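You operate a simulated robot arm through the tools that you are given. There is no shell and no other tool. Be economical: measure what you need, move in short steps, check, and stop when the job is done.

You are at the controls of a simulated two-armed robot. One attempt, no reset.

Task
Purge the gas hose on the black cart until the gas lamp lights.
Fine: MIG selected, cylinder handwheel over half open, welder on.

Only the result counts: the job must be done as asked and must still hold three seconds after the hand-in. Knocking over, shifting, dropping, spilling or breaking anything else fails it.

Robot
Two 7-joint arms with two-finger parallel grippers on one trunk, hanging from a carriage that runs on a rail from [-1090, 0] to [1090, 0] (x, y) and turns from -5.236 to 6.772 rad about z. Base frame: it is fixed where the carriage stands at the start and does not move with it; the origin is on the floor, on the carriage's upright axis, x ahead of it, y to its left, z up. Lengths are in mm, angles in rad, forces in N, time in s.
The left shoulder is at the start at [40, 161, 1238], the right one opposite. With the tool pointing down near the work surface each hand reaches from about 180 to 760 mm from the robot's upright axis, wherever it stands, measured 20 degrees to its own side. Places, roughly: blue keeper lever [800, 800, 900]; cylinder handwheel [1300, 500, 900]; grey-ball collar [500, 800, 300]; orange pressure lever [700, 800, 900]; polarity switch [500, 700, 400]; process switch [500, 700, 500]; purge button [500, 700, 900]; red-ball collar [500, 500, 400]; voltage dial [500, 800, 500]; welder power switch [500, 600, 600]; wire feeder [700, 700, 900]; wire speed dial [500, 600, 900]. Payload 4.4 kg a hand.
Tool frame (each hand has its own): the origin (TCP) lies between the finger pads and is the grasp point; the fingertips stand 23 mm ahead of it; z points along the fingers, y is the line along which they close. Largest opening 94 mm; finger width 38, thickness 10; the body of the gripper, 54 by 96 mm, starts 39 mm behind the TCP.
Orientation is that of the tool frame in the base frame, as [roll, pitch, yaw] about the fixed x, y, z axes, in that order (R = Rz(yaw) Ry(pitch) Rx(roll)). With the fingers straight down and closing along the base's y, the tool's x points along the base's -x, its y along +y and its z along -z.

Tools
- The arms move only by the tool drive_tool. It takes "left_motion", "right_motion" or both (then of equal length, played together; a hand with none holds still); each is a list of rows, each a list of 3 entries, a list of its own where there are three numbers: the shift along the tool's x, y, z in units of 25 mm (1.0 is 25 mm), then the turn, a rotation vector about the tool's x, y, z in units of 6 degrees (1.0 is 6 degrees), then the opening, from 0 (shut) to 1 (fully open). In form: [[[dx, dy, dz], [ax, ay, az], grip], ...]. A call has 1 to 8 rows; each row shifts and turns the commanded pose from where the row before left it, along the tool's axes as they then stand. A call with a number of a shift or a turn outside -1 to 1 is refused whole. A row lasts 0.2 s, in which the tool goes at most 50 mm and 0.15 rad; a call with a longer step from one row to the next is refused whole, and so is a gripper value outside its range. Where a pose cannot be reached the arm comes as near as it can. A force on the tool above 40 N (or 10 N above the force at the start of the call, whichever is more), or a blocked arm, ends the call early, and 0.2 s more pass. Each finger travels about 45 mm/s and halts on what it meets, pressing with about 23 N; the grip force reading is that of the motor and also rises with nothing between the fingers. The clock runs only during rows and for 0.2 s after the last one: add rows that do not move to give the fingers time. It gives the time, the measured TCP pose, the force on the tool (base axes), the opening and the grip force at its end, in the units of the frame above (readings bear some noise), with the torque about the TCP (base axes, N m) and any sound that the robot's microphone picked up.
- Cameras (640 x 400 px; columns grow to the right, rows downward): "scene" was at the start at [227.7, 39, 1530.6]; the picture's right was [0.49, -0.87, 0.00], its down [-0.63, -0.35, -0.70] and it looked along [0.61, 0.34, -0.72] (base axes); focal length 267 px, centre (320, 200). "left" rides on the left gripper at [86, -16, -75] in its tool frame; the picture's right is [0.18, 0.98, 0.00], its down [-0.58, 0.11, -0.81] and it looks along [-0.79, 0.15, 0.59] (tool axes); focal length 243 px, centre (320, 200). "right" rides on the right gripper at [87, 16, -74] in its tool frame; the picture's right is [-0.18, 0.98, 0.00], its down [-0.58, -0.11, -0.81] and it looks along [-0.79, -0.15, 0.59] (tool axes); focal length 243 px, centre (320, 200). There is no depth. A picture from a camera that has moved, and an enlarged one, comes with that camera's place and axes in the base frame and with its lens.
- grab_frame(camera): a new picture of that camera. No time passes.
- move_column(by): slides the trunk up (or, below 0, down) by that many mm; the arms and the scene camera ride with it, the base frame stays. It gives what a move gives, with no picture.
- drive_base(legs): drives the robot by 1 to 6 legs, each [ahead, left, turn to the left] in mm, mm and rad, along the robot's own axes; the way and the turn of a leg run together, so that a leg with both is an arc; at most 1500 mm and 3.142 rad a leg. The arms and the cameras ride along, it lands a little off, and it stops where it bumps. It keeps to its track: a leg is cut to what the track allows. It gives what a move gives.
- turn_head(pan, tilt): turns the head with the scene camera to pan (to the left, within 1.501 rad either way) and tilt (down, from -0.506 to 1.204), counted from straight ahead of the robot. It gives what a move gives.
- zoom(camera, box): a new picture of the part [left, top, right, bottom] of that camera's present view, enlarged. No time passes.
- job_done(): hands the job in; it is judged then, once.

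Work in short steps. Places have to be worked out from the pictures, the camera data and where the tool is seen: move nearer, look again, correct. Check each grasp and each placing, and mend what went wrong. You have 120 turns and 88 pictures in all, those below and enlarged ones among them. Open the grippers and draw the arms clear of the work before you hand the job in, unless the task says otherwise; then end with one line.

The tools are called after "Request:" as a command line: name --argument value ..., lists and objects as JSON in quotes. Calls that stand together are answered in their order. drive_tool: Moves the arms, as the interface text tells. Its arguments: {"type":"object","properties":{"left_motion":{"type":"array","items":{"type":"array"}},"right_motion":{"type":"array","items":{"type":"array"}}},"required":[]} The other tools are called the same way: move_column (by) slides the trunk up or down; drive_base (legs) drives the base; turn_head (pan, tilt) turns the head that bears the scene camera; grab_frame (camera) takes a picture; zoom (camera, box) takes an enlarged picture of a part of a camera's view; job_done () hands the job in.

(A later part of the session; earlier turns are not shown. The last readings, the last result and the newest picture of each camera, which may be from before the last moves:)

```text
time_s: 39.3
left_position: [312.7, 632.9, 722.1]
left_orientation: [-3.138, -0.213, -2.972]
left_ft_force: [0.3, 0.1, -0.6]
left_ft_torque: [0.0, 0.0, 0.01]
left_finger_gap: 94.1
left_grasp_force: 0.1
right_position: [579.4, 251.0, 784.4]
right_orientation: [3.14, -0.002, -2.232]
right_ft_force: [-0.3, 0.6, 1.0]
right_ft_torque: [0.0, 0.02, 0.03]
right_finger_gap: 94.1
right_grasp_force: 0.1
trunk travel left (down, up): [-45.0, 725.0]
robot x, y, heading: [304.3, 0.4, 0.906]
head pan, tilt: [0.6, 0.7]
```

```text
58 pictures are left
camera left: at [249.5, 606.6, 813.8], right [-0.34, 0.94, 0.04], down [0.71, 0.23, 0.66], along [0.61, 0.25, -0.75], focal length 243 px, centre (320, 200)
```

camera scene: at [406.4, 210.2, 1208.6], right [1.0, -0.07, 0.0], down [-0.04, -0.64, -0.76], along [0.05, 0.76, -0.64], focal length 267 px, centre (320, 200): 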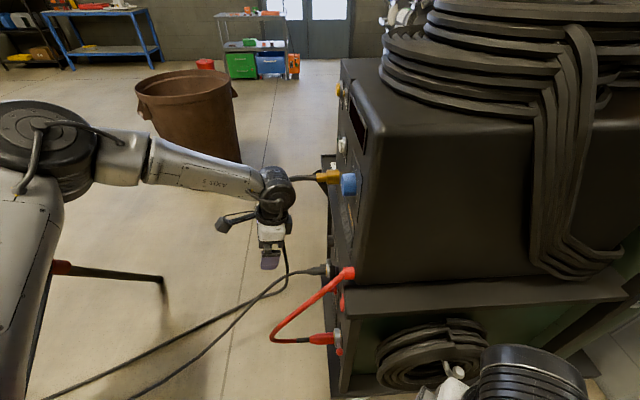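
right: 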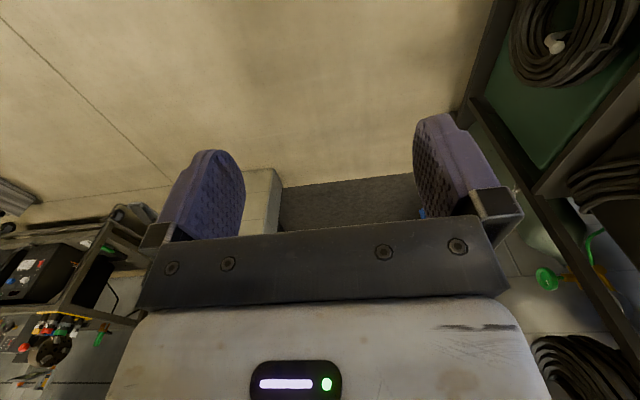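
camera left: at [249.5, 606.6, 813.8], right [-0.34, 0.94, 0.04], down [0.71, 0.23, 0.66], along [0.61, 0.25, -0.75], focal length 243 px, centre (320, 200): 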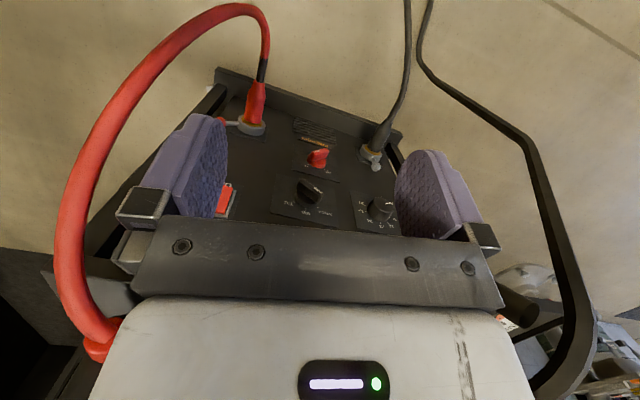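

The scene view shows the red cable bowing out in front at about y 520, so the rocker will need an approach angled in from the +y side. I'll do the selector first, bringing the hand forward and down while tilting it up again.

Request:
drive_tool --left_motion '[[[-0.7, 0.3, 1], [0, -1, 0], 1], [[-0.7, 0.3, 1], [0, -1, 0], 1], [[-0.7, 0.3, 1], [0, -1, 0], 1], [[-0.7, 0.3, 1], [0, -1, 0], 1], [[0, 0, 0.7], [0, -1, 0], 1], [[0, 0, 0], [0, -1, 0], 1], [[0, 0, 0], [0, -1, 0], 1], [[0, 0, 0], [0, -1, 0], 1]]'

Request:
grab_frame --camera "left"

Request:
grab_frame --camera "scene"

```text
time_s: 41.1
left_position: [373.4, 674.5, 601.2]
left_orientation: [-3.138, 0.624, -2.968]
left_ft_force: [-0.5, 0.2, -0.1]
left_ft_torque: [-0.04, -0.03, 0.03]
left_finger_gap: 94.3
left_grasp_force: 0.1
right_position: [577.7, 251.0, 784.0]
right_orientation: [3.139, -0.003, -2.234]
right_ft_force: [0.2, -0.9, -0.3]
right_ft_torque: [0.01, -0.04, -0.04]
right_finger_gap: 94.2
right_grasp_force: 0.0
trunk travel left (down, up): [-45.0, 725.0]
robot x, y, heading: [306.3, 4.0, 0.906]
head pan, tilt: [0.6, 0.7]
```

```text
57 pictures are left
camera left: at [265.4, 639.3, 612.3], right [-0.31, 0.94, -0.11], down [-0.02, 0.11, 0.99], along [0.95, 0.31, -0.02], focal length 243 px, centre (320, 200)
```

left: 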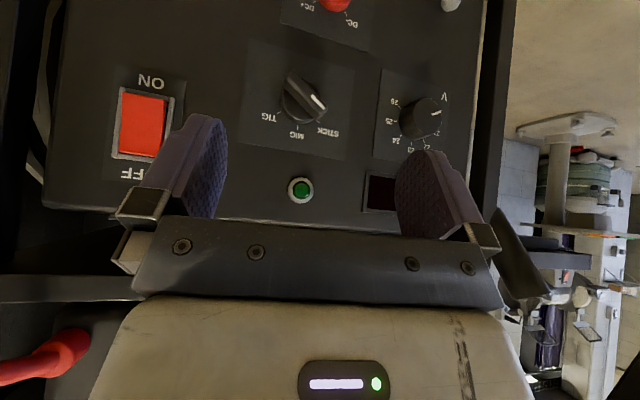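

```text
56 pictures are left
camera scene: at [405.8, 209.8, 1208.5], right [1.0, -0.07, 0.0], down [-0.04, -0.64, -0.76], along [0.05, 0.76, -0.64], focal length 267 px, centre (320, 200)
```

scene: 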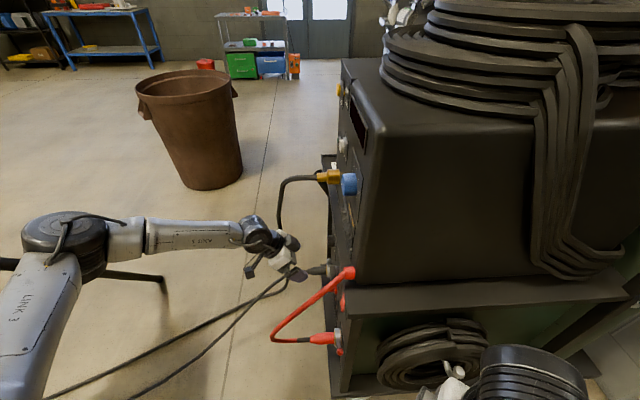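

That gives a clear head-on view of the lower panel. I'll enlarge it to read the selector and rocker exactly.

Request:
zoom --camera "left" --box '[100, 50, 360, 210]'

```text
2.46 times, centred on (230, 130) of left
camera zoom: at [265.4, 639.3, 612.3], right [-0.31, 0.94, -0.11], down [-0.02, 0.11, 0.99], along [0.95, 0.31, -0.02], focal length 597 px, centre (542, 372)
```

zoom: 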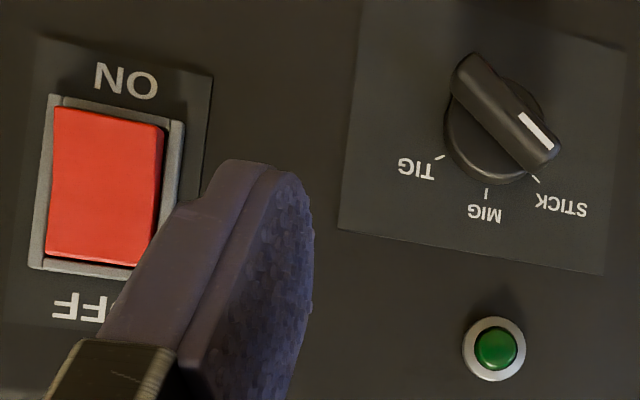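

The panel reads clearly: selector on STICK with MIG straight up, and the rocker has ON at the bottom and OFF at the top. The knob axis is at about y 681, z 521, with its bar about 50° from vertical. I'll level the tool first, then roll it to straddle the bar.

Request:
drive_tool --left_motion '[[[0, 0, 0], [0, -1, 0], 1], [[0, 0, 0], [0, -1, 0], 1], [[0, 0, 0], [0, -1, 0], 1], [[0, 0, 0], [0, -1, 0], 1], [[0, 0, 0], [0, -1, 0], 1], [[0, 0, 0], [0, -1, 0], 1], [[0, 0, 0], [0, -1, 0], 1], [[0, 0, 0], [0, -1, 0], 1]]'

Request:
drive_tool --left_motion '[[[0, 0, 0], [0, -1, 0], 1], [[0, 0, 0], [0.9, 0, 0], 1], [[0, 0, 0], [0.8, 0, 0], 1], [[0.6, 0, 0], [0, 0, 0], 1], [[0.6, 0, 0], [0, 0, 0], 1], [[0.6, 0, 0], [0, 0, 0], 1], [[0.6, 0, 0], [0, 0, 0], 1], [[0.6, 0, 0], [0, 0, 0], 1]]'

```text
time_s: 42.9
left_position: [374.5, 672.5, 600.5]
left_orientation: [-3.102, 1.465, -2.932]
left_ft_force: [0.6, 0.5, -0.8]
left_ft_torque: [-0.02, 0.01, -0.01]
left_finger_gap: 94.1
left_grasp_force: 0.1
right_position: [580.3, 251.0, 784.1]
right_orientation: [-3.141, -0.002, -2.232]
right_ft_force: [-0.1, -0.9, -0.3]
right_ft_torque: [0.02, 0.0, -0.01]
right_finger_gap: 94.2
right_grasp_force: 0.0
trunk travel left (down, up): [-45.0, 725.0]
robot x, y, heading: [300.4, -1.5, 0.907]
head pan, tilt: [0.6, 0.7]
```

```text
time_s: 44.7
left_position: [374.6, 674.1, 526.7]
left_orientation: [-2.279, 1.567, -2.289]
left_ft_force: [-0.3, -0.1, 0.2]
left_ft_torque: [-0.02, -0.02, -0.01]
left_finger_gap: 93.9
left_grasp_force: 0.1
right_position: [578.8, 252.1, 784.2]
right_orientation: [3.141, -0.002, -2.233]
right_ft_force: [-0.2, 0.7, -0.5]
right_ft_torque: [0.01, 0.01, -0.01]
right_finger_gap: 93.9
right_grasp_force: 0.0
trunk travel left (down, up): [-45.0, 725.0]
robot x, y, heading: [305.3, -0.3, 0.905]
head pan, tilt: [0.6, 0.7]
```

The tool now points straight along +x. Next I roll it -50° so the fingers will straddle the bar, then check.

Request:
drive_tool --left_motion '[[[0, 0, 0], [0, 0, -1], 1], [[0, 0, 0], [0, 0, -1], 1], [[0, 0, 0], [0, 0, -1], 1], [[0, 0, 0], [0, 0, -1], 1], [[0, 0, 0], [0, 0, -1], 1], [[0, 0, 0], [0, 0, -1], 1], [[0, 0, 0], [0, 0, -1], 1], [[0, 0, 0], [0, 0, -1], 1]]'

Request:
grab_frame --camera "left"

Request:
grab_frame --camera "scene"

```text
time_s: 46.5
left_position: [374.4, 672.8, 525.9]
left_orientation: [-1.577, 0.73, -1.582]
left_ft_force: [-0.6, 0.3, -0.1]
left_ft_torque: [0.03, -0.01, -0.02]
left_finger_gap: 94.0
left_grasp_force: 0.2
right_position: [579.9, 252.7, 783.8]
right_orientation: [3.14, -0.002, -2.231]
right_ft_force: [0.3, 0.1, 0.4]
right_ft_torque: [0.01, 0.03, -0.02]
right_finger_gap: 94.2
right_grasp_force: 0.1
trunk travel left (down, up): [-45.0, 725.0]
robot x, y, heading: [302.4, -4.4, 0.902]
head pan, tilt: [0.6, 0.7]
```

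```text
54 pictures are left
camera left: at [300.6, 599.3, 482.0], right [0.0, 0.52, -0.86], down [-0.8, 0.51, 0.31], along [0.6, 0.69, 0.41], focal length 243 px, centre (320, 200)
```

left: 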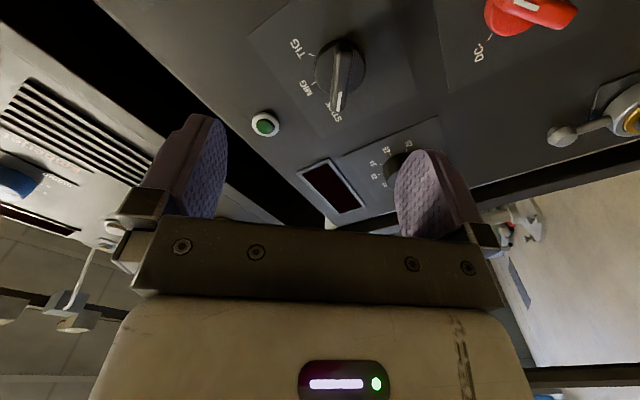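

```text
53 pictures are left
camera scene: at [406.3, 210.3, 1208.6], right [1.0, -0.07, 0.0], down [-0.04, -0.64, -0.76], along [0.05, 0.76, -0.64], focal length 267 px, centre (320, 200)
```

scene: 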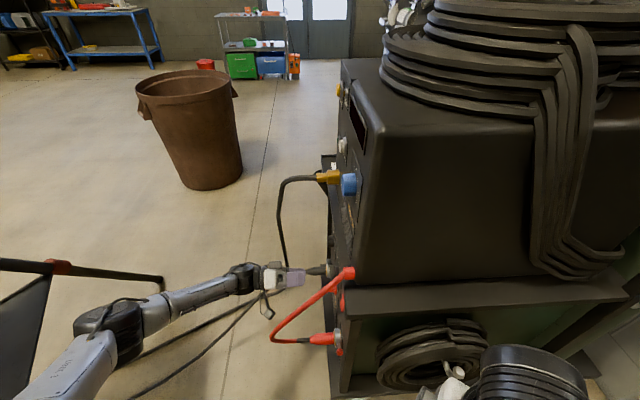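

The bar runs parallel to the open fingers, centred about 14 mm off along tool y. I'll correct that, advance 50 mm, and narrow the opening a little.

Request:
drive_tool --left_motion '[[[0, 0.56, 0], [0, 0, 0], 0.6], [[0, 0, 0.7], [0, 0, 0], 0.6], [[0, 0, 0.7], [0, 0, 0], 0.6], [[0, 0, 0.6], [0, 0, 0], 0.6]]'

Request:
grab_frame --camera "left"

Request:
zoom --camera "scene" --box '[250, 220, 390, 360]'

```text
time_s: 47.5
left_position: [423.7, 682.1, 514.9]
left_orientation: [-1.576, 0.728, -1.581]
left_ft_force: [0.3, -0.9, 0.5]
left_ft_torque: [0.01, 0.03, 0.0]
left_finger_gap: 56.5
left_grasp_force: 0.0
right_position: [579.4, 252.8, 783.9]
right_orientation: [3.141, -0.002, -2.232]
right_ft_force: [1.4, -0.4, -0.4]
right_ft_torque: [0.02, 0.01, -0.01]
right_finger_gap: 94.0
right_grasp_force: 0.0
trunk travel left (down, up): [-45.0, 725.0]
robot x, y, heading: [306.3, 0.1, 0.902]
head pan, tilt: [0.6, 0.7]
```

```text
52 pictures are left
camera left: at [351.0, 608.5, 471.6], right [0.0, 0.52, -0.86], down [-0.8, 0.51, 0.31], along [0.6, 0.69, 0.41], focal length 243 px, centre (320, 200)
```

left: 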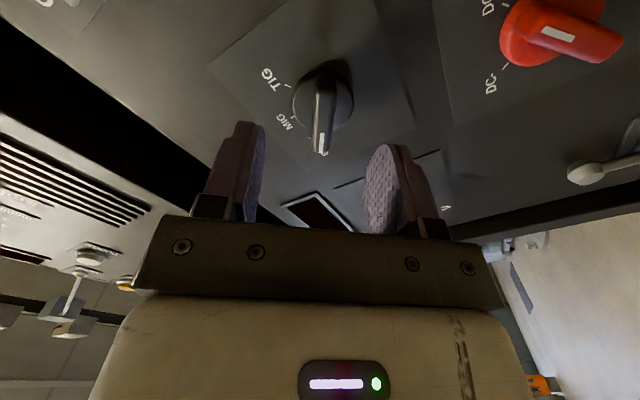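

```text
2.86 times, centred on (320, 290) of scene
camera zoom: at [406.9, 210.3, 1208.7], right [1.0, -0.07, 0.0], down [-0.04, -0.64, -0.77], along [0.05, 0.76, -0.64], focal length 762 px, centre (320, -57)
```

zoom: 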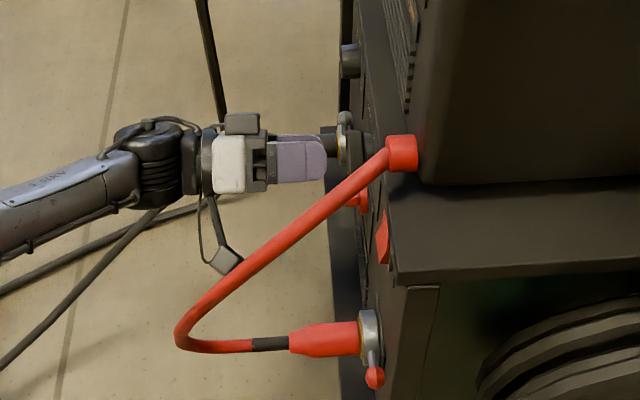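

The bar is centred between the fingers. I'll advance slowly until the fingers surround it.

Request:
drive_tool --left_motion '[[[0, 0, 0.4], [0, 0, 0], 0.55], [[0, 0, 0.4], [0, 0, 0], 0.55], [[0, 0, 0.3], [0, 0, 0], 0.55]]'

Request:
zoom --camera "left" --box '[180, 0, 500, 220]'

```text
time_s: 48.3
left_position: [451.3, 681.9, 514.0]
left_orientation: [-1.576, 0.728, -1.581]
left_ft_force: [0.2, 0.5, 0.0]
left_ft_torque: [-0.04, 0.01, 0.0]
left_finger_gap: 51.5
left_grasp_force: 0.0
right_position: [579.8, 252.7, 783.8]
right_orientation: [3.141, -0.002, -2.233]
right_ft_force: [-0.5, -0.2, -0.4]
right_ft_torque: [0.02, -0.01, 0.0]
right_finger_gap: 94.0
right_grasp_force: 0.1
trunk travel left (down, up): [-45.0, 725.0]
robot x, y, heading: [302.5, 2.3, 0.902]
head pan, tilt: [0.6, 0.7]
```

```text
1.82 times, centred on (340, 110) of left
camera zoom: at [377.8, 608.5, 470.8], right [0.0, 0.52, -0.86], down [-0.8, 0.51, 0.31], along [0.6, 0.69, 0.41], focal length 441 px, centre (284, 364)
```

zoom: 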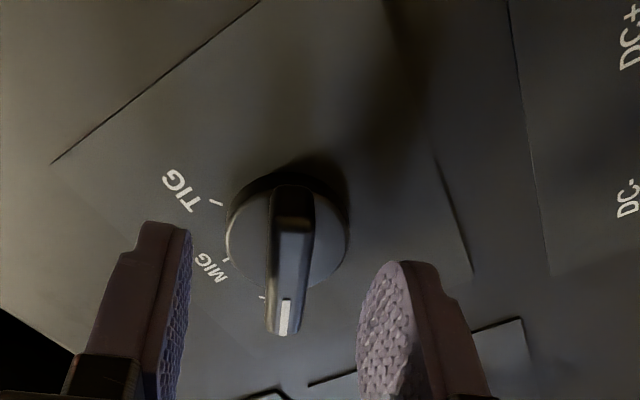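

The bar's top is around x 476 with the tips at 474. I'll advance 13 mm more, then close.

Request:
drive_tool --left_motion '[[[0, 0, 0.2], [0, 0, 0], 0.5], [[0, 0, 0.2], [0, 0, 0], 0.5], [[0, 0, 0.12], [0, 0, 0], 0.5]]'

Request:
zoom --camera "left" --box '[180, 0, 500, 220]'

```text
time_s: 49.1
left_position: [464.9, 683.2, 514.4]
left_orientation: [-1.577, 0.729, -1.581]
left_ft_force: [-0.7, -0.8, -0.4]
left_ft_torque: [-0.01, -0.02, -0.01]
left_finger_gap: 47.2
left_grasp_force: 0.0
right_position: [579.4, 251.6, 783.4]
right_orientation: [-3.142, -0.003, -2.233]
right_ft_force: [0.4, -0.6, 1.0]
right_ft_torque: [0.01, 0.02, 0.02]
right_finger_gap: 94.2
right_grasp_force: 0.0
trunk travel left (down, up): [-45.0, 725.0]
robot x, y, heading: [303.3, -1.2, 0.902]
head pan, tilt: [0.6, 0.7]
```

```text
1.82 times, centred on (340, 110) of left
camera zoom: at [390.8, 608.1, 471.0], right [0.0, 0.52, -0.86], down [-0.8, 0.51, 0.31], along [0.6, 0.69, 0.41], focal length 441 px, centre (284, 364)
```

zoom: 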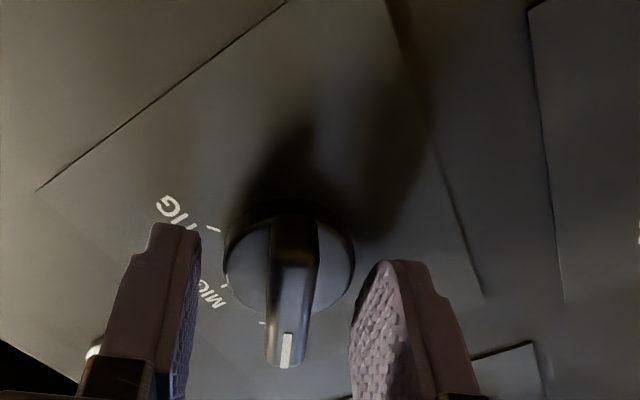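

The fingers straddle the bar. Closing now; the final gap will show whether they hold the bar (about 11 mm) or the base disc.

Request:
drive_tool --left_motion '[[[0, 0, -0.16], [0, 0, 0], 0.3], [[0, 0, 0], [0, 0, 0], 0], [[0, 0, 0], [0, 0, 0], 0], [[0, 0, 0], [0, 0, 0], 0], [[0, 0, 0], [0, 0, 0], 0]]'

Request:
zoom --camera "left" --box '[180, 0, 500, 220]'

```text
time_s: 50.3
left_position: [461.1, 684.5, 514.6]
left_orientation: [-1.581, 0.73, -1.583]
left_ft_force: [3.2, 12.8, -20.7]
left_ft_torque: [-0.04, -0.1, 0.66]
left_finger_gap: 12.5
left_grasp_force: 45.1
right_position: [579.6, 253.6, 782.3]
right_orientation: [3.139, -0.002, -2.233]
right_ft_force: [0.4, 0.2, -0.2]
right_ft_torque: [0.02, 0.02, -0.02]
right_finger_gap: 93.8
right_grasp_force: 0.0
trunk travel left (down, up): [-45.0, 725.0]
robot x, y, heading: [305.9, 2.4, 0.904]
head pan, tilt: [0.6, 0.7]
```

```text
1.82 times, centred on (340, 110) of left
camera zoom: at [386.3, 609.9, 470.6], right [0.0, 0.52, -0.86], down [-0.8, 0.51, 0.31], along [0.6, 0.69, 0.41], focal length 441 px, centre (284, 364)
```

zoom: 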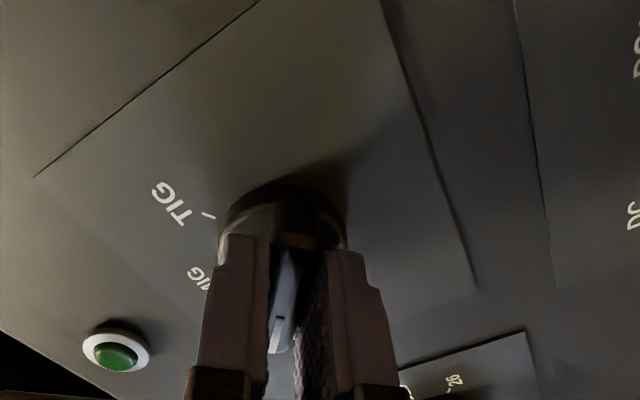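

I'm holding the bar at a 12.5 mm gap. A side force of 24 N shows the hand is off-centre along tool y, so I'll relax that before turning.

Request:
drive_tool --left_motion '[[[0, 0.12, 0], [0, 0, 0], 0], [[0, 0.12, 0], [0, 0, 0], 0], [[0, 0, 0], [0, 0, 0], 0]]'

```text
time_s: 51.1
left_position: [459.9, 685.2, 513.6]
left_orientation: [-1.564, 0.729, -1.579]
left_ft_force: [-7.5, -14.6, 26.3]
left_ft_torque: [-0.01, 0.9, -1.04]
left_finger_gap: 12.1
left_grasp_force: 45.0
right_position: [576.9, 250.1, 784.1]
right_orientation: [3.14, -0.003, -2.232]
right_ft_force: [0.0, 0.3, -0.6]
right_ft_torque: [0.02, -0.01, -0.02]
right_finger_gap: 94.1
right_grasp_force: 0.0
trunk travel left (down, up): [-45.0, 725.0]
robot x, y, heading: [305.0, 2.8, 0.902]
head pan, tilt: [0.6, 0.7]
```

That overshot, which puts the stiffness at about 9 N/mm. I'll go back half way.

Request:
drive_tool --left_motion '[[[0, -0.12, 0], [0, 0, 0], 0], [[0, 0, 0], [0, 0, 0], 0]]'

```text
time_s: 51.7
left_position: [460.6, 684.1, 513.4]
left_orientation: [-1.573, 0.728, -1.579]
left_ft_force: [-4.9, -10.5, 23.4]
left_ft_torque: [0.0, -0.55, 0.32]
left_finger_gap: 12.4
left_grasp_force: 45.1
right_position: [577.7, 252.0, 783.6]
right_orientation: [3.139, -0.003, -2.231]
right_ft_force: [-0.3, -1.1, 0.4]
right_ft_torque: [0.0, 0.03, -0.02]
right_finger_gap: 94.0
right_grasp_force: 0.2
trunk travel left (down, up): [-45.0, 725.0]
robot x, y, heading: [304.3, 4.1, 0.904]
head pan, tilt: [0.6, 0.7]
```

The force barely changed, so friction is holding it. I'll loosen the grip to a loose capture of about 15 mm and see the force fall.

Request:
drive_tool --left_motion '[[[0, 0, 0], [0, 0, 0], 0.16], [[0, 0, 0], [0, 0, 0], 0.16]]'

```text
time_s: 52.3
left_position: [460.0, 682.9, 510.9]
left_orientation: [-1.58, 0.727, -1.583]
left_ft_force: [-0.8, -2.2, 0.8]
left_ft_torque: [-0.01, -0.03, -0.02]
left_finger_gap: 15.9
left_grasp_force: 0.8
right_position: [579.6, 250.9, 783.3]
right_orientation: [-3.14, -0.001, -2.234]
right_ft_force: [-0.3, 0.0, -0.9]
right_ft_torque: [0.01, 0.01, 0.0]
right_finger_gap: 93.9
right_grasp_force: 0.2
trunk travel left (down, up): [-45.0, 725.0]
robot x, y, heading: [301.9, -0.1, 0.9]
head pan, tilt: [0.6, 0.7]
```

Forces are free now. I'll turn the tool +az, from +y towards up, by 48° to bring the bar towards MIG.

Request:
drive_tool --left_motion '[[[0, -0.06, 0], [0, 0, 1], 0.15], [[0, 0, 0], [0, 0, 1], 0.15], [[0, 0, 0], [0, 0, 1], 0.15], [[0, 0, 0], [0, 0, 1], 0.15], [[0, 0, 0], [0, 0, 1], 0.15]]'

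Request:
zoom --camera "left" --box '[180, 0, 500, 220]'

```text
time_s: 53.5
left_position: [459.4, 683.6, 514.3]
left_orientation: [-1.582, 1.256, -1.591]
left_ft_force: [0.3, 1.7, -0.9]
left_ft_torque: [0.0, -0.01, 0.02]
left_finger_gap: 14.6
left_grasp_force: 0.2
right_position: [578.8, 252.5, 783.6]
right_orientation: [3.139, -0.002, -2.232]
right_ft_force: [-0.1, 0.3, 0.4]
right_ft_torque: [0.02, 0.0, 0.02]
right_finger_gap: 94.1
right_grasp_force: 0.1
trunk travel left (down, up): [-45.0, 725.0]
robot x, y, heading: [304.0, -0.3, 0.904]
head pan, tilt: [0.6, 0.7]
```

```text
1.82 times, centred on (340, 110) of left
camera zoom: at [386.7, 642.7, 438.8], right [0.0, 0.88, -0.48], down [-0.8, 0.29, 0.52], along [0.6, 0.38, 0.7], focal length 441 px, centre (284, 364)
```

zoom: 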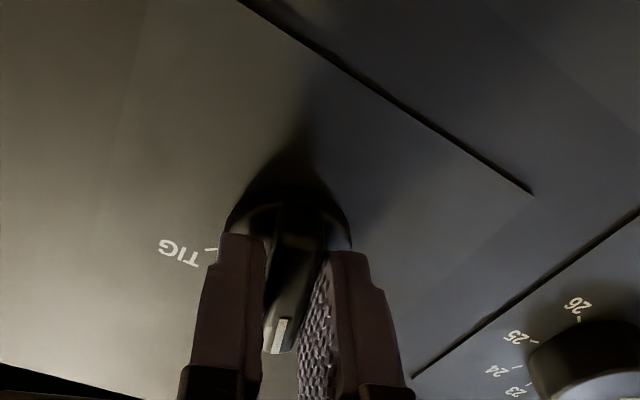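

The bar follows with slight lag. 18° of roll remains, plus a little for slack.

Request:
drive_tool --left_motion '[[[0, 0, 0], [0, 0, 1], 0.15], [[0, 0, 0], [0, 0, 1], 0.15], [[0, 0, 0], [0, 0, 1], 0.15], [[0, 0, 0], [0, 0, 0.6], 0.15], [[0, 0, 0], [0, 0, 0], 0.15]]'

Request:
zoom --camera "left" --box '[180, 0, 500, 220]'

```text
time_s: 54.7
left_position: [461.1, 685.3, 514.5]
left_orientation: [1.626, 1.512, 1.62]
left_ft_force: [-0.1, 2.0, -0.2]
left_ft_torque: [-0.01, 0.08, 0.03]
left_finger_gap: 15.1
left_grasp_force: 0.8
right_position: [579.7, 252.2, 783.4]
right_orientation: [3.139, -0.002, -2.232]
right_ft_force: [0.4, 0.2, 0.1]
right_ft_torque: [0.02, 0.04, 0.01]
right_finger_gap: 94.0
right_grasp_force: 0.2
trunk travel left (down, up): [-45.0, 725.0]
robot x, y, heading: [304.7, -0.5, 0.905]
head pan, tilt: [0.6, 0.7]
```

```text
1.82 times, centred on (340, 110) of left
camera zoom: at [387.0, 674.1, 428.6], right [0.01, 0.99, -0.12], down [-0.8, 0.08, 0.59], along [0.59, 0.1, 0.8], focal length 441 px, centre (284, 364)
```

zoom: 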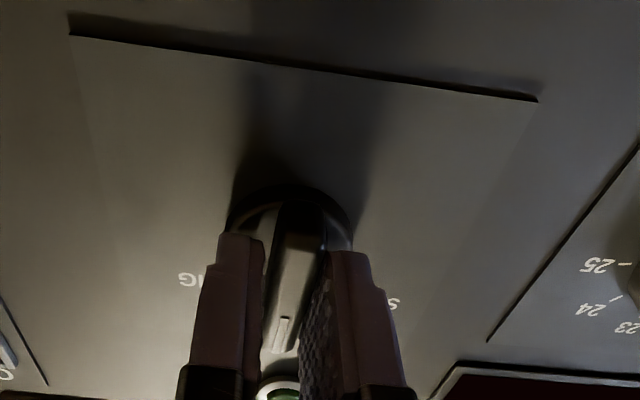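

The tool is now past vertical by about 3°. I'll open, back off straight, and look at the pointer.

Request:
drive_tool --left_motion '[[[0, 0, 0], [0, 0, 0], 0.5], [[0, 0, 0], [0, 0, 0], 0.5], [[0, 0, -0.8], [0, 0, 0], 0.6], [[0, 0, -0.8], [0, 0, 0], 0.8], [[0, 0, -0.8], [0, 0, 0], 1]]'

Request:
zoom --camera "left" --box '[180, 0, 500, 220]'

```text
time_s: 55.9
left_position: [399.4, 683.2, 514.3]
left_orientation: [1.641, 1.511, 1.633]
left_ft_force: [-0.3, 0.5, -0.2]
left_ft_torque: [-0.03, -0.01, 0.0]
left_finger_gap: 93.8
left_grasp_force: 0.1
right_position: [579.2, 252.9, 784.3]
right_orientation: [3.139, -0.004, -2.232]
right_ft_force: [0.8, 0.4, -0.1]
right_ft_torque: [0.01, -0.01, 0.02]
right_finger_gap: 94.0
right_grasp_force: 0.1
trunk travel left (down, up): [-45.0, 725.0]
robot x, y, heading: [304.7, -0.4, 0.899]
head pan, tilt: [0.6, 0.7]
```

```text
1.82 times, centred on (340, 110) of left
camera zoom: at [326.3, 673.7, 429.1], right [0.01, 0.99, -0.13], down [-0.8, 0.08, 0.59], along [0.6, 0.1, 0.8], focal length 441 px, centre (284, 364)
```

zoom: 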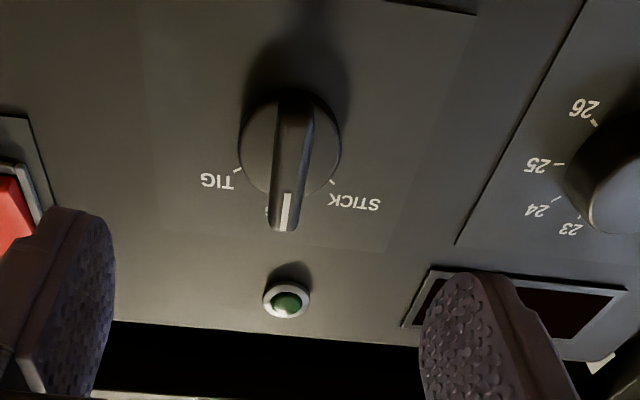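

The pointer now sits on MIG, within about 4°. Next is the rocker's ON half, at about [485, 561, 550]. I'll close the fingers, yaw 24° right so the hand comes from the +y side clear of the red cable, and move over.

Request:
drive_tool --left_motion '[[[0, 0, -0.3], [0, 0, -0.6], 0.6], [[0, 0, 0], [1, 0, 0], 0.2], [[0, 0, 0], [1, 0, 0], 0], [[0, 0, 0], [1, 0, 0], 0], [[0, 0, 0], [1, 0, 0], 0], [[-0.36, -0.7, 0.3], [0, 0, 0], 0], [[-0.36, -0.7, 0.3], [0, 0, 0], 0]]'

Request:
grab_frame --camera "left"

Request:
grab_frame --camera "scene"

```text
time_s: 57.5
left_position: [390.6, 644.3, 531.8]
left_orientation: [-1.954, 1.563, -2.377]
left_ft_force: [0.5, -0.5, -0.1]
left_ft_torque: [0.0, 0.03, -0.01]
left_finger_gap: 0.2
left_grasp_force: 23.0
right_position: [576.9, 251.4, 783.7]
right_orientation: [3.141, -0.003, -2.233]
right_ft_force: [-0.2, 0.6, 0.5]
right_ft_torque: [-0.02, -0.03, 0.0]
right_finger_gap: 93.9
right_grasp_force: 0.2
trunk travel left (down, up): [-45.0, 725.0]
robot x, y, heading: [304.2, -0.6, 0.907]
head pan, tilt: [0.6, 0.7]
```

```text
44 pictures are left
camera left: at [317.7, 661.1, 447.1], right [0.41, 0.89, -0.19], down [-0.69, 0.44, 0.58], along [0.6, -0.11, 0.79], focal length 243 px, centre (320, 200)
```

left: 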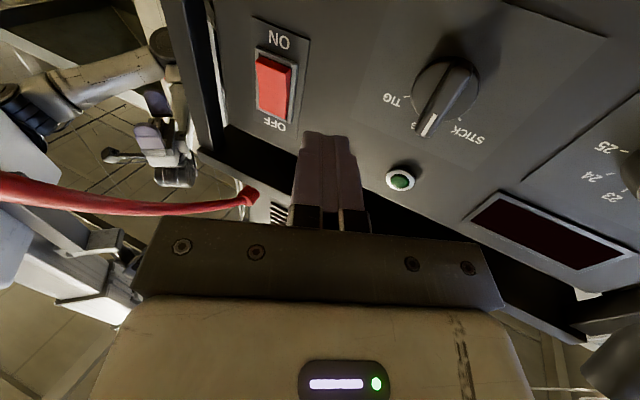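

```text
43 pictures are left
camera scene: at [405.4, 210.0, 1208.5], right [1.0, -0.07, 0.0], down [-0.04, -0.64, -0.76], along [0.05, 0.76, -0.64], focal length 267 px, centre (320, 200)
```

scene: 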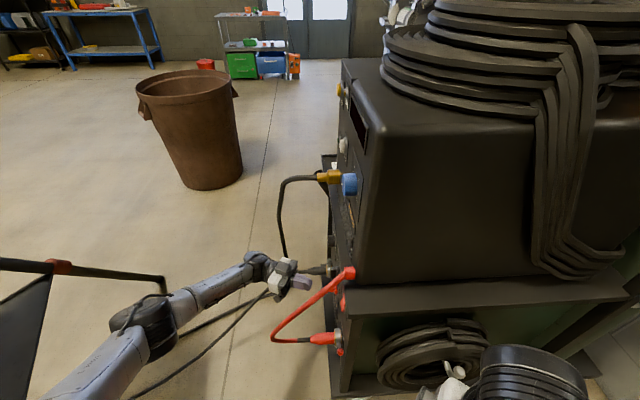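

The rocker is clearly visible, with the ON end at about [490, 560, 546], and the red cable is well to the side. I'll move to about 50 mm short, lined up with the ON half.

Request:
drive_tool --left_motion '[[[-0.32, -0.75, 0.4], [0, 0, 0], 0], [[-0.32, -0.75, 0.4], [0, 0, 0], 0], [[0, 0, 0.5], [0, 0, 0], 0], [[0, 0, 0.4], [0, 0, 0], 0]]'

Request:
zoom --camera "left" --box '[160, 0, 480, 220]'

Request:
zoom --camera "scene" --box '[250, 220, 390, 360]'

```text
time_s: 58.5
left_position: [415.1, 592.8, 548.5]
left_orientation: [-1.865, 1.566, -2.292]
left_ft_force: [-1.0, 0.6, 0.0]
left_ft_torque: [0.02, -0.03, 0.03]
left_finger_gap: 0.1
left_grasp_force: 22.9
right_position: [578.6, 251.2, 782.9]
right_orientation: [3.141, -0.004, -2.233]
right_ft_force: [0.4, -0.9, -0.3]
right_ft_torque: [0.01, 0.01, 0.02]
right_finger_gap: 94.2
right_grasp_force: 0.0
trunk travel left (down, up): [-45.0, 725.0]
robot x, y, heading: [304.2, 3.0, 0.904]
head pan, tilt: [0.6, 0.7]
```

```text
1.82 times, centred on (320, 110) of left
camera zoom: at [341.9, 609.4, 463.4], right [0.41, 0.89, -0.19], down [-0.69, 0.44, 0.58], along [0.6, -0.11, 0.79], focal length 441 px, centre (320, 364)
```

zoom: 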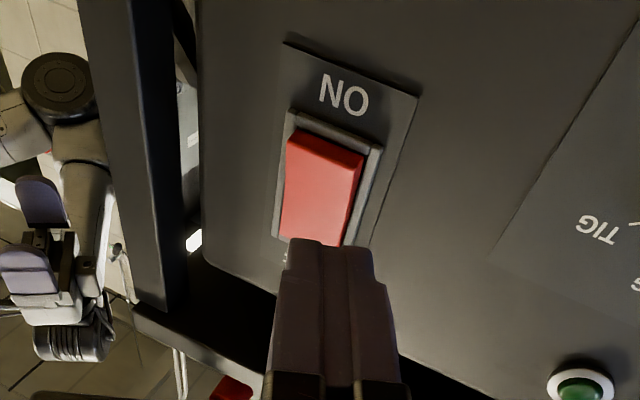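

```text
2.86 times, centred on (320, 290) of scene
camera zoom: at [406.1, 209.8, 1208.5], right [1.0, -0.07, 0.0], down [-0.04, -0.64, -0.76], along [0.05, 0.76, -0.64], focal length 762 px, centre (320, -57)
```

zoom: 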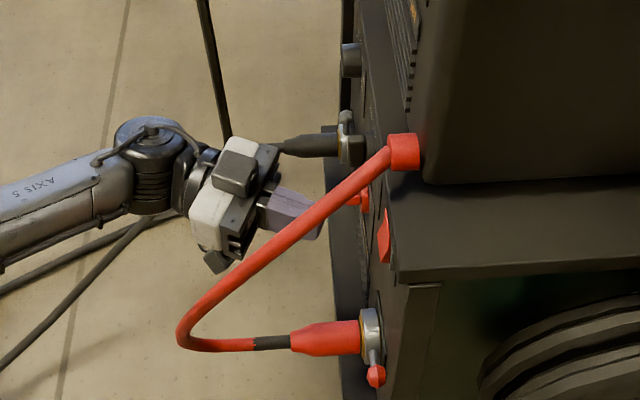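

Lined up with the rocker at y 563 and the ON half near z 545. The red cable is laterally clear. I'll go down 4 mm and advance gradually.

Request:
drive_tool --left_motion '[[[0.16, 0, 0.5], [0, 0, 0], 0], [[0, 0, 0.5], [0, 0, 0], 0], [[0, 0, 0.5], [0, 0, 0], 0], [[0, 0, 0.2], [0, 0, 0], 0], [[0, 0, 0.2], [0, 0, 0], 0]]'

Request:
zoom --camera "left" --box '[160, 0, 480, 220]'

```text
time_s: 59.7
left_position: [459.4, 574.1, 544.9]
left_orientation: [-1.937, 1.566, -2.364]
left_ft_force: [0.5, 0.3, -0.1]
left_ft_torque: [0.0, -0.03, 0.01]
left_finger_gap: 0.0
left_grasp_force: 22.6
right_position: [579.4, 251.9, 783.4]
right_orientation: [3.14, -0.002, -2.231]
right_ft_force: [-0.1, -0.4, 0.1]
right_ft_torque: [0.04, 0.01, 0.02]
right_finger_gap: 93.9
right_grasp_force: 0.1
trunk travel left (down, up): [-45.0, 725.0]
robot x, y, heading: [303.9, -3.7, 0.908]
head pan, tilt: [0.6, 0.7]
```

```text
1.82 times, centred on (320, 110) of left
camera zoom: at [385.2, 590.2, 459.1], right [0.41, 0.89, -0.19], down [-0.69, 0.43, 0.58], along [0.6, -0.11, 0.79], focal length 441 px, centre (320, 364)
```

zoom: 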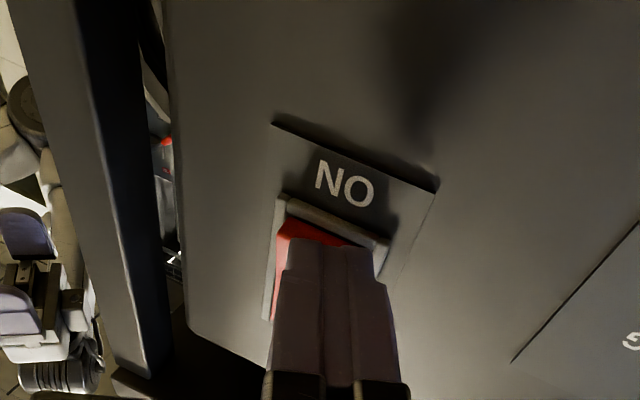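

The tip is just in front of the ON half with no contact yet. I'll press on in small steps.

Request:
drive_tool --left_motion '[[[0, -0.1, 0.16], [0, 0, 0], 0], [[0, 0, 0.16], [0, 0, 0], 0], [[0, 0, 0.16], [0, 0, 0], 0], [[0, 0, 0.16], [0, 0, 0], 0]]'

Request:
zoom --camera "left" --box '[160, 0, 480, 220]'

```text
time_s: 60.7
left_position: [463.2, 569.0, 544.6]
left_orientation: [-2.446, 1.561, -2.871]
left_ft_force: [-19.4, 5.8, -2.7]
left_ft_torque: [-0.16, -0.32, 0.13]
left_finger_gap: 0.0
left_grasp_force: 22.8
right_position: [573.1, 253.5, 782.5]
right_orientation: [3.137, -0.004, -2.233]
right_ft_force: [-0.5, 0.5, -0.7]
right_ft_torque: [-0.02, -0.01, -0.01]
right_finger_gap: 94.4
right_grasp_force: 0.1
trunk travel left (down, up): [-45.0, 725.0]
robot x, y, heading: [301.8, 1.1, 0.903]
head pan, tilt: [0.6, 0.7]
heard: click
```

```text
1.82 times, centred on (320, 110) of left
camera zoom: at [390.2, 584.6, 459.5], right [0.4, 0.9, -0.19], down [-0.69, 0.43, 0.59], along [0.61, -0.11, 0.79], focal length 441 px, centre (320, 364)
```

zoom: 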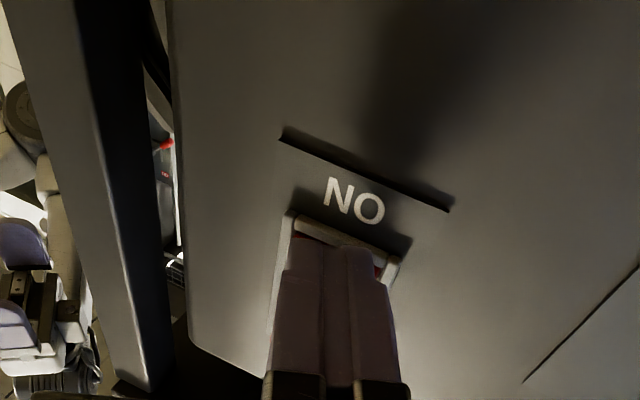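

A click sounded at 20 N and the ON end went in. I'll back off and check the rocker and pilot lamp.

Request:
drive_tool --left_motion '[[[0, 0, -0.8], [0, 0, 0], 0], [[0, 0, -1], [0, 0, 0], 0], [[0, 0, -1], [0, 0, 0], 0], [[0, 0.7, -0.6], [0, 0, 0], 0], [[0, 0.7, 0], [0, 0, 0], 0]]'

Request:
grab_frame --camera "left"

```text
time_s: 61.9
left_position: [410.3, 634.3, 544.3]
left_orientation: [-1.8, 1.564, -2.229]
left_ft_force: [0.4, -0.4, -0.6]
left_ft_torque: [-0.01, 0.04, 0.01]
left_finger_gap: 0.1
left_grasp_force: 23.0
right_position: [579.2, 252.7, 784.3]
right_orientation: [3.139, -0.002, -2.231]
right_ft_force: [-0.3, 0.3, -0.3]
right_ft_torque: [0.01, 0.03, 0.01]
right_finger_gap: 94.1
right_grasp_force: 0.0
trunk travel left (down, up): [-45.0, 725.0]
robot x, y, heading: [304.7, -1.5, 0.901]
head pan, tilt: [0.6, 0.7]
```

```text
38 pictures are left
camera left: at [336.7, 650.2, 459.0], right [0.41, 0.89, -0.19], down [-0.69, 0.43, 0.58], along [0.6, -0.11, 0.79], focal length 243 px, centre (320, 200)
```

left: 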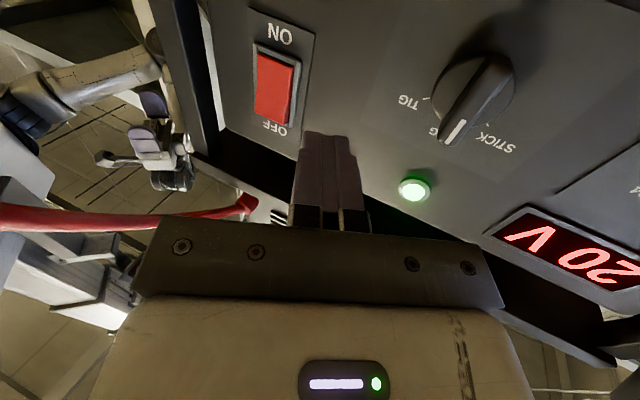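

The welder is on: the pilot is lit and the display shows 20 V. Now back to the purge button. I'll yaw the hand straight again, pull back slightly, and raise the trunk.

Request:
drive_tool --left_motion '[[[0, 0, -0.5], [-1, 0, 0], 0], [[0, 0, -0.5], [-1, 0, 0], 0], [[0, 0, 0], [-1, 0, 0], 0], [[0, 0, 0], [-1, 0, 0], 0]]'

Request:
move_column --by 382

Request:
drive_tool --left_motion '[[[0, 0.8, 0], [0, 0, 0], 0], [[0, 0.8, 0], [0, 0, 0], 0], [[0, 0.8, 0], [0, 0, 0], 0], [[0, 0.8, 0], [0, 0, 0], 0]]'

Request:
grab_frame --camera "left"

```text
time_s: 62.9
left_position: [385.8, 640.9, 543.0]
left_orientation: [-2.405, 1.564, -2.412]
left_ft_force: [-0.2, 1.2, 0.2]
left_ft_torque: [0.0, 0.03, -0.01]
left_finger_gap: 0.0
left_grasp_force: 22.9
right_position: [579.9, 251.3, 783.5]
right_orientation: [3.139, -0.004, -2.233]
right_ft_force: [-0.2, 0.0, 0.6]
right_ft_torque: [0.0, 0.0, 0.0]
right_finger_gap: 94.2
right_grasp_force: 0.1
trunk travel left (down, up): [-45.0, 725.0]
robot x, y, heading: [303.1, 0.3, 0.907]
head pan, tilt: [0.6, 0.7]
```

```text
time_s: 66.6
left_position: [386.3, 643.0, 927.1]
left_orientation: [-2.291, 1.566, -2.301]
left_ft_force: [-0.1, -0.3, 0.9]
left_ft_torque: [0.05, 0.02, -0.01]
left_finger_gap: 0.0
left_grasp_force: 22.5
right_position: [580.7, 251.1, 1166.5]
right_orientation: [3.14, -0.003, -2.232]
right_ft_force: [-0.5, 0.6, -0.9]
right_ft_torque: [-0.03, 0.02, -0.01]
right_finger_gap: 94.0
right_grasp_force: 0.1
trunk travel left (down, up): [-427.0, 343.0]
robot x, y, heading: [304.5, -1.2, 0.904]
head pan, tilt: [0.6, 0.7]
```

```text
time_s: 67.6
left_position: [387.8, 722.0, 926.1]
left_orientation: [-2.119, 1.565, -2.131]
left_ft_force: [0.5, 1.4, 0.8]
left_ft_torque: [-0.05, -0.01, -0.02]
left_finger_gap: 0.0
left_grasp_force: 23.3
right_position: [579.4, 252.9, 1166.2]
right_orientation: [3.14, -0.002, -2.231]
right_ft_force: [0.5, 0.4, 0.6]
right_ft_torque: [0.02, -0.01, 0.01]
right_finger_gap: 94.2
right_grasp_force: 0.0
trunk travel left (down, up): [-427.0, 343.0]
robot x, y, heading: [303.4, -1.1, 0.904]
head pan, tilt: [0.6, 0.7]
```

```text
37 pictures are left
camera left: at [314.6, 706.4, 841.6], right [0.01, 0.98, -0.19], down [-0.8, 0.12, 0.58], along [0.59, 0.15, 0.79], focal length 243 px, centre (320, 200)
```

left: 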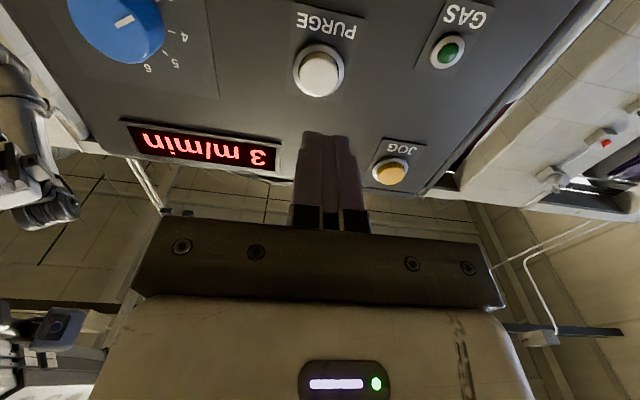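

The feeder display is live at 3 m/min and the fingers line up with PURGE. I'll advance and press.

Request:
drive_tool --left_motion '[[[0, -0.1, 0.9], [0, 0, 0], 0], [[0, 0, 0.9], [0, 0, 0], 0], [[0, 0, 0.8], [0, 0, 0], 0], [[0, 0, 0.2], [0, 0, 0], 0], [[0, 0, 0.16], [0, 0, 0], 0], [[0, 0, 0.12], [0, 0, 0], 0], [[0, 0, 0.1], [0, 0, 0], 0]]'

Request:
zoom --camera "left" --box '[230, 0, 550, 220]'

```text
time_s: 69.2
left_position: [465.2, 719.4, 925.6]
left_orientation: [-2.406, 1.563, -2.413]
left_ft_force: [-3.3, -1.4, 0.4]
left_ft_torque: [0.03, -0.05, -0.05]
left_finger_gap: 0.0
left_grasp_force: 22.9
right_position: [579.3, 252.4, 1165.6]
right_orientation: [3.139, -0.004, -2.232]
right_ft_force: [-0.5, 0.8, -0.1]
right_ft_torque: [-0.02, -0.01, -0.04]
right_finger_gap: 94.1
right_grasp_force: 0.0
trunk travel left (down, up): [-427.0, 343.0]
robot x, y, heading: [306.5, 1.4, 0.904]
head pan, tilt: [0.6, 0.7]
heard: click
```

```text
1.82 times, centred on (390, 110) of left
camera zoom: at [391.4, 703.2, 841.0], right [0.01, 0.98, -0.19], down [-0.8, 0.12, 0.58], along [0.6, 0.15, 0.79], focal length 441 px, centre (193, 364)
```

zoom: 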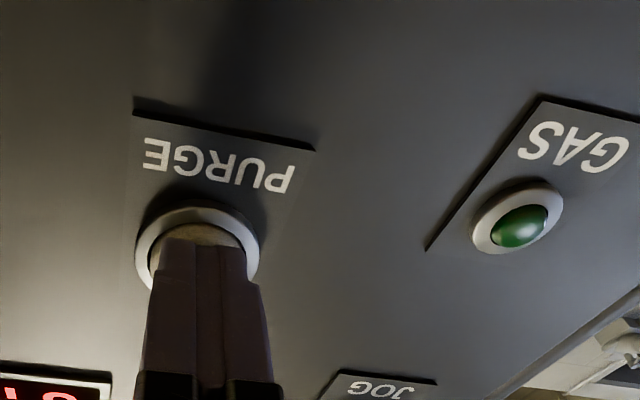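

Pressed, with a click. I'll hold a few seconds.

Request:
drive_tool --left_motion '[[[0, 0, 0.08], [0, 0, 0], 0], [[0, 0, 0], [0, 0, 0], 0], [[0, 0, 0], [0, 0, 0], 0], [[0, 0, 0], [0, 0, 0], 0], [[0, 0, 0], [0, 0, 0], 0], [[0, 0, 0], [0, 0, 0], 0], [[0, 0, 0], [0, 0, 0], 0], [[0, 0, 0], [0, 0, 0], 0]]'

Request:
drive_tool --left_motion '[[[0, 0, 0], [0, 0, 0], 0], [[0, 0, 0], [0, 0, 0], 0], [[0, 0, 0], [0, 0, 0], 0], [[0, 0, 0], [0, 0, 0], 0], [[0, 0, 0], [0, 0, 0], 0], [[0, 0, 0], [0, 0, 0], 0], [[0, 0, 0], [0, 0, 0], 0], [[0, 0, 0], [0, 0, 0], 0]]'

Request:
zoom --camera "left" --box '[230, 0, 550, 220]'

```text
time_s: 71.0
left_position: [467.6, 718.4, 926.5]
left_orientation: [-2.424, 1.564, -2.434]
left_ft_force: [-6.7, 0.4, -1.7]
left_ft_torque: [-0.02, -0.05, 0.0]
left_finger_gap: 0.2
left_grasp_force: 22.7
right_position: [578.3, 252.6, 1165.3]
right_orientation: [3.14, -0.004, -2.232]
right_ft_force: [-0.2, -0.1, 1.2]
right_ft_torque: [0.01, -0.04, -0.03]
right_finger_gap: 93.9
right_grasp_force: 0.0
trunk travel left (down, up): [-427.0, 343.0]
robot x, y, heading: [307.4, 0.1, 0.906]
head pan, tilt: [0.6, 0.7]
```

```text
time_s: 72.8
left_position: [465.9, 719.4, 927.1]
left_orientation: [-2.394, 1.566, -2.402]
left_ft_force: [-6.1, 0.7, -2.2]
left_ft_torque: [-0.01, -0.02, 0.03]
left_finger_gap: 0.0
left_grasp_force: 22.9
right_position: [577.8, 252.2, 1166.2]
right_orientation: [3.14, -0.003, -2.232]
right_ft_force: [0.3, -0.6, -0.4]
right_ft_torque: [0.01, -0.02, -0.01]
right_finger_gap: 94.1
right_grasp_force: 0.0
trunk travel left (down, up): [-427.0, 343.0]
robot x, y, heading: [302.1, -0.2, 0.903]
head pan, tilt: [0.6, 0.7]
```

```text
1.82 times, centred on (390, 110) of left
camera zoom: at [393.3, 703.3, 841.2], right [0.01, 0.98, -0.19], down [-0.8, 0.12, 0.58], along [0.6, 0.15, 0.79], focal length 441 px, centre (193, 364)
```

zoom: 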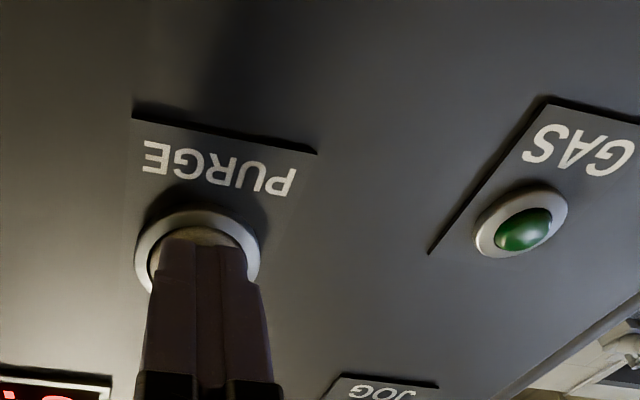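

Still dark after about 4 s. I'll hold a bit longer before suspecting the cylinder valve.

Request:
drive_tool --left_motion '[[[0, 0, 0.04], [0, 0, 0], 0], [[0, 0, 0], [0, 0, 0], 0], [[0, 0, 0], [0, 0, 0], 0], [[0, 0, 0], [0, 0, 0], 0], [[0, 0, 0], [0, 0, 0], 0], [[0, 0, 0], [0, 0, 0], 0], [[0, 0, 0], [0, 0, 0], 0], [[0, 0, 0], [0, 0, 0], 0]]'

Request:
drive_tool --left_motion '[[[0, 0, 0], [0, 0, 0], 0], [[0, 0, 0], [0, 0, 0], 0], [[0, 0, 0], [0, 0, 0], 0], [[0, 0, 0], [0, 0, 0], 0], [[0, 0, 0], [0, 0, 0], 0], [[0, 0, 0], [0, 0, 0], 0], [[0, 0, 0], [0, 0, 0], 0], [[0, 0, 0], [0, 0, 0], 0]]'

Request:
zoom --camera "left" --box '[230, 0, 550, 220]'

Request:
turn_head --pan -0.55 --tilt 0.5

Request:
grab_frame --camera "scene"

```text
time_s: 74.6
left_position: [468.5, 719.3, 926.1]
left_orientation: [-2.455, 1.565, -2.461]
left_ft_force: [-9.7, 0.5, 1.8]
left_ft_torque: [0.0, -0.1, 0.02]
left_finger_gap: 0.4
left_grasp_force: 23.1
right_position: [578.5, 251.4, 1164.5]
right_orientation: [3.139, -0.004, -2.232]
right_ft_force: [-0.1, -0.1, -0.2]
right_ft_torque: [0.02, 0.02, 0.0]
right_finger_gap: 93.8
right_grasp_force: 0.0
trunk travel left (down, up): [-427.0, 343.0]
robot x, y, heading: [304.2, -1.8, 0.906]
head pan, tilt: [0.6, 0.7]
```

```text
time_s: 76.4
left_position: [467.5, 719.7, 927.3]
left_orientation: [-2.465, 1.565, -2.474]
left_ft_force: [-9.8, -0.5, 1.7]
left_ft_torque: [-0.02, -0.12, 0.01]
left_finger_gap: 0.1
left_grasp_force: 23.0
right_position: [577.4, 252.2, 1165.3]
right_orientation: [3.139, -0.003, -2.233]
right_ft_force: [-0.5, 0.1, -0.5]
right_ft_torque: [-0.03, 0.04, -0.01]
right_finger_gap: 94.2
right_grasp_force: 0.0
trunk travel left (down, up): [-427.0, 343.0]
robot x, y, heading: [299.9, -0.5, 0.901]
head pan, tilt: [0.6, 0.7]
```

```text
1.82 times, centred on (390, 110) of left
camera zoom: at [393.9, 703.3, 841.2], right [0.01, 0.98, -0.19], down [-0.8, 0.12, 0.59], along [0.6, 0.15, 0.79], focal length 441 px, centre (193, 364)
```

zoom: 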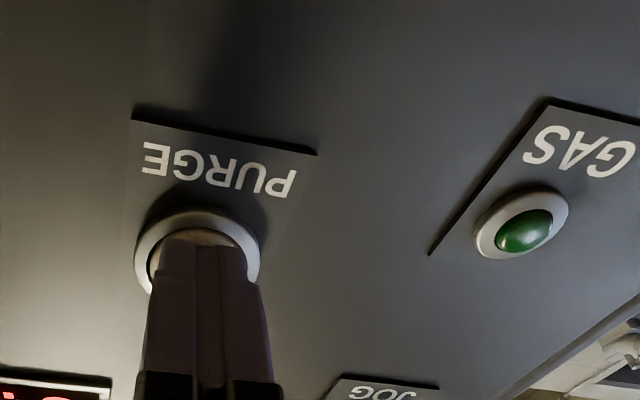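

```text
time_s: 77.8
left_position: [468.1, 718.1, 925.8]
left_orientation: [-2.471, 1.564, -2.476]
left_ft_force: [-10.8, 0.1, 1.8]
left_ft_torque: [0.0, -0.09, 0.02]
left_finger_gap: 0.0
left_grasp_force: 23.1
right_position: [578.1, 250.4, 1165.0]
right_orientation: [3.14, -0.004, -2.231]
right_ft_force: [-0.3, -0.8, -0.4]
right_ft_torque: [0.0, -0.01, 0.0]
right_finger_gap: 94.0
right_grasp_force: 0.2
trunk travel left (down, up): [-427.0, 343.0]
robot x, y, heading: [304.5, -3.6, 0.906]
head pan, tilt: [-0.55, 0.499]
```

```text
33 pictures are left
camera scene: at [485.0, 157.1, 1608.1], right [0.35, -0.94, 0.0], down [-0.45, -0.17, -0.88], along [0.82, 0.3, -0.48], focal length 267 px, centre (320, 200)
```

scene: 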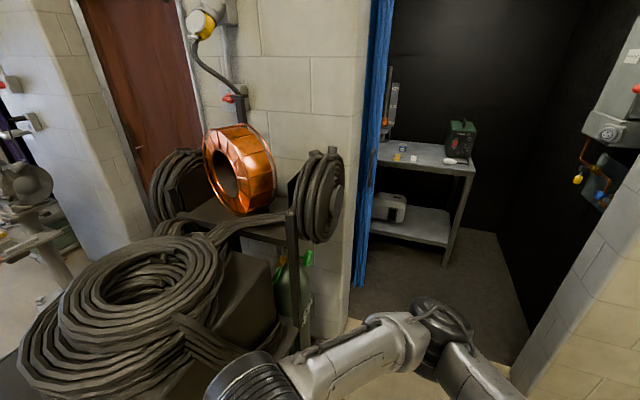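

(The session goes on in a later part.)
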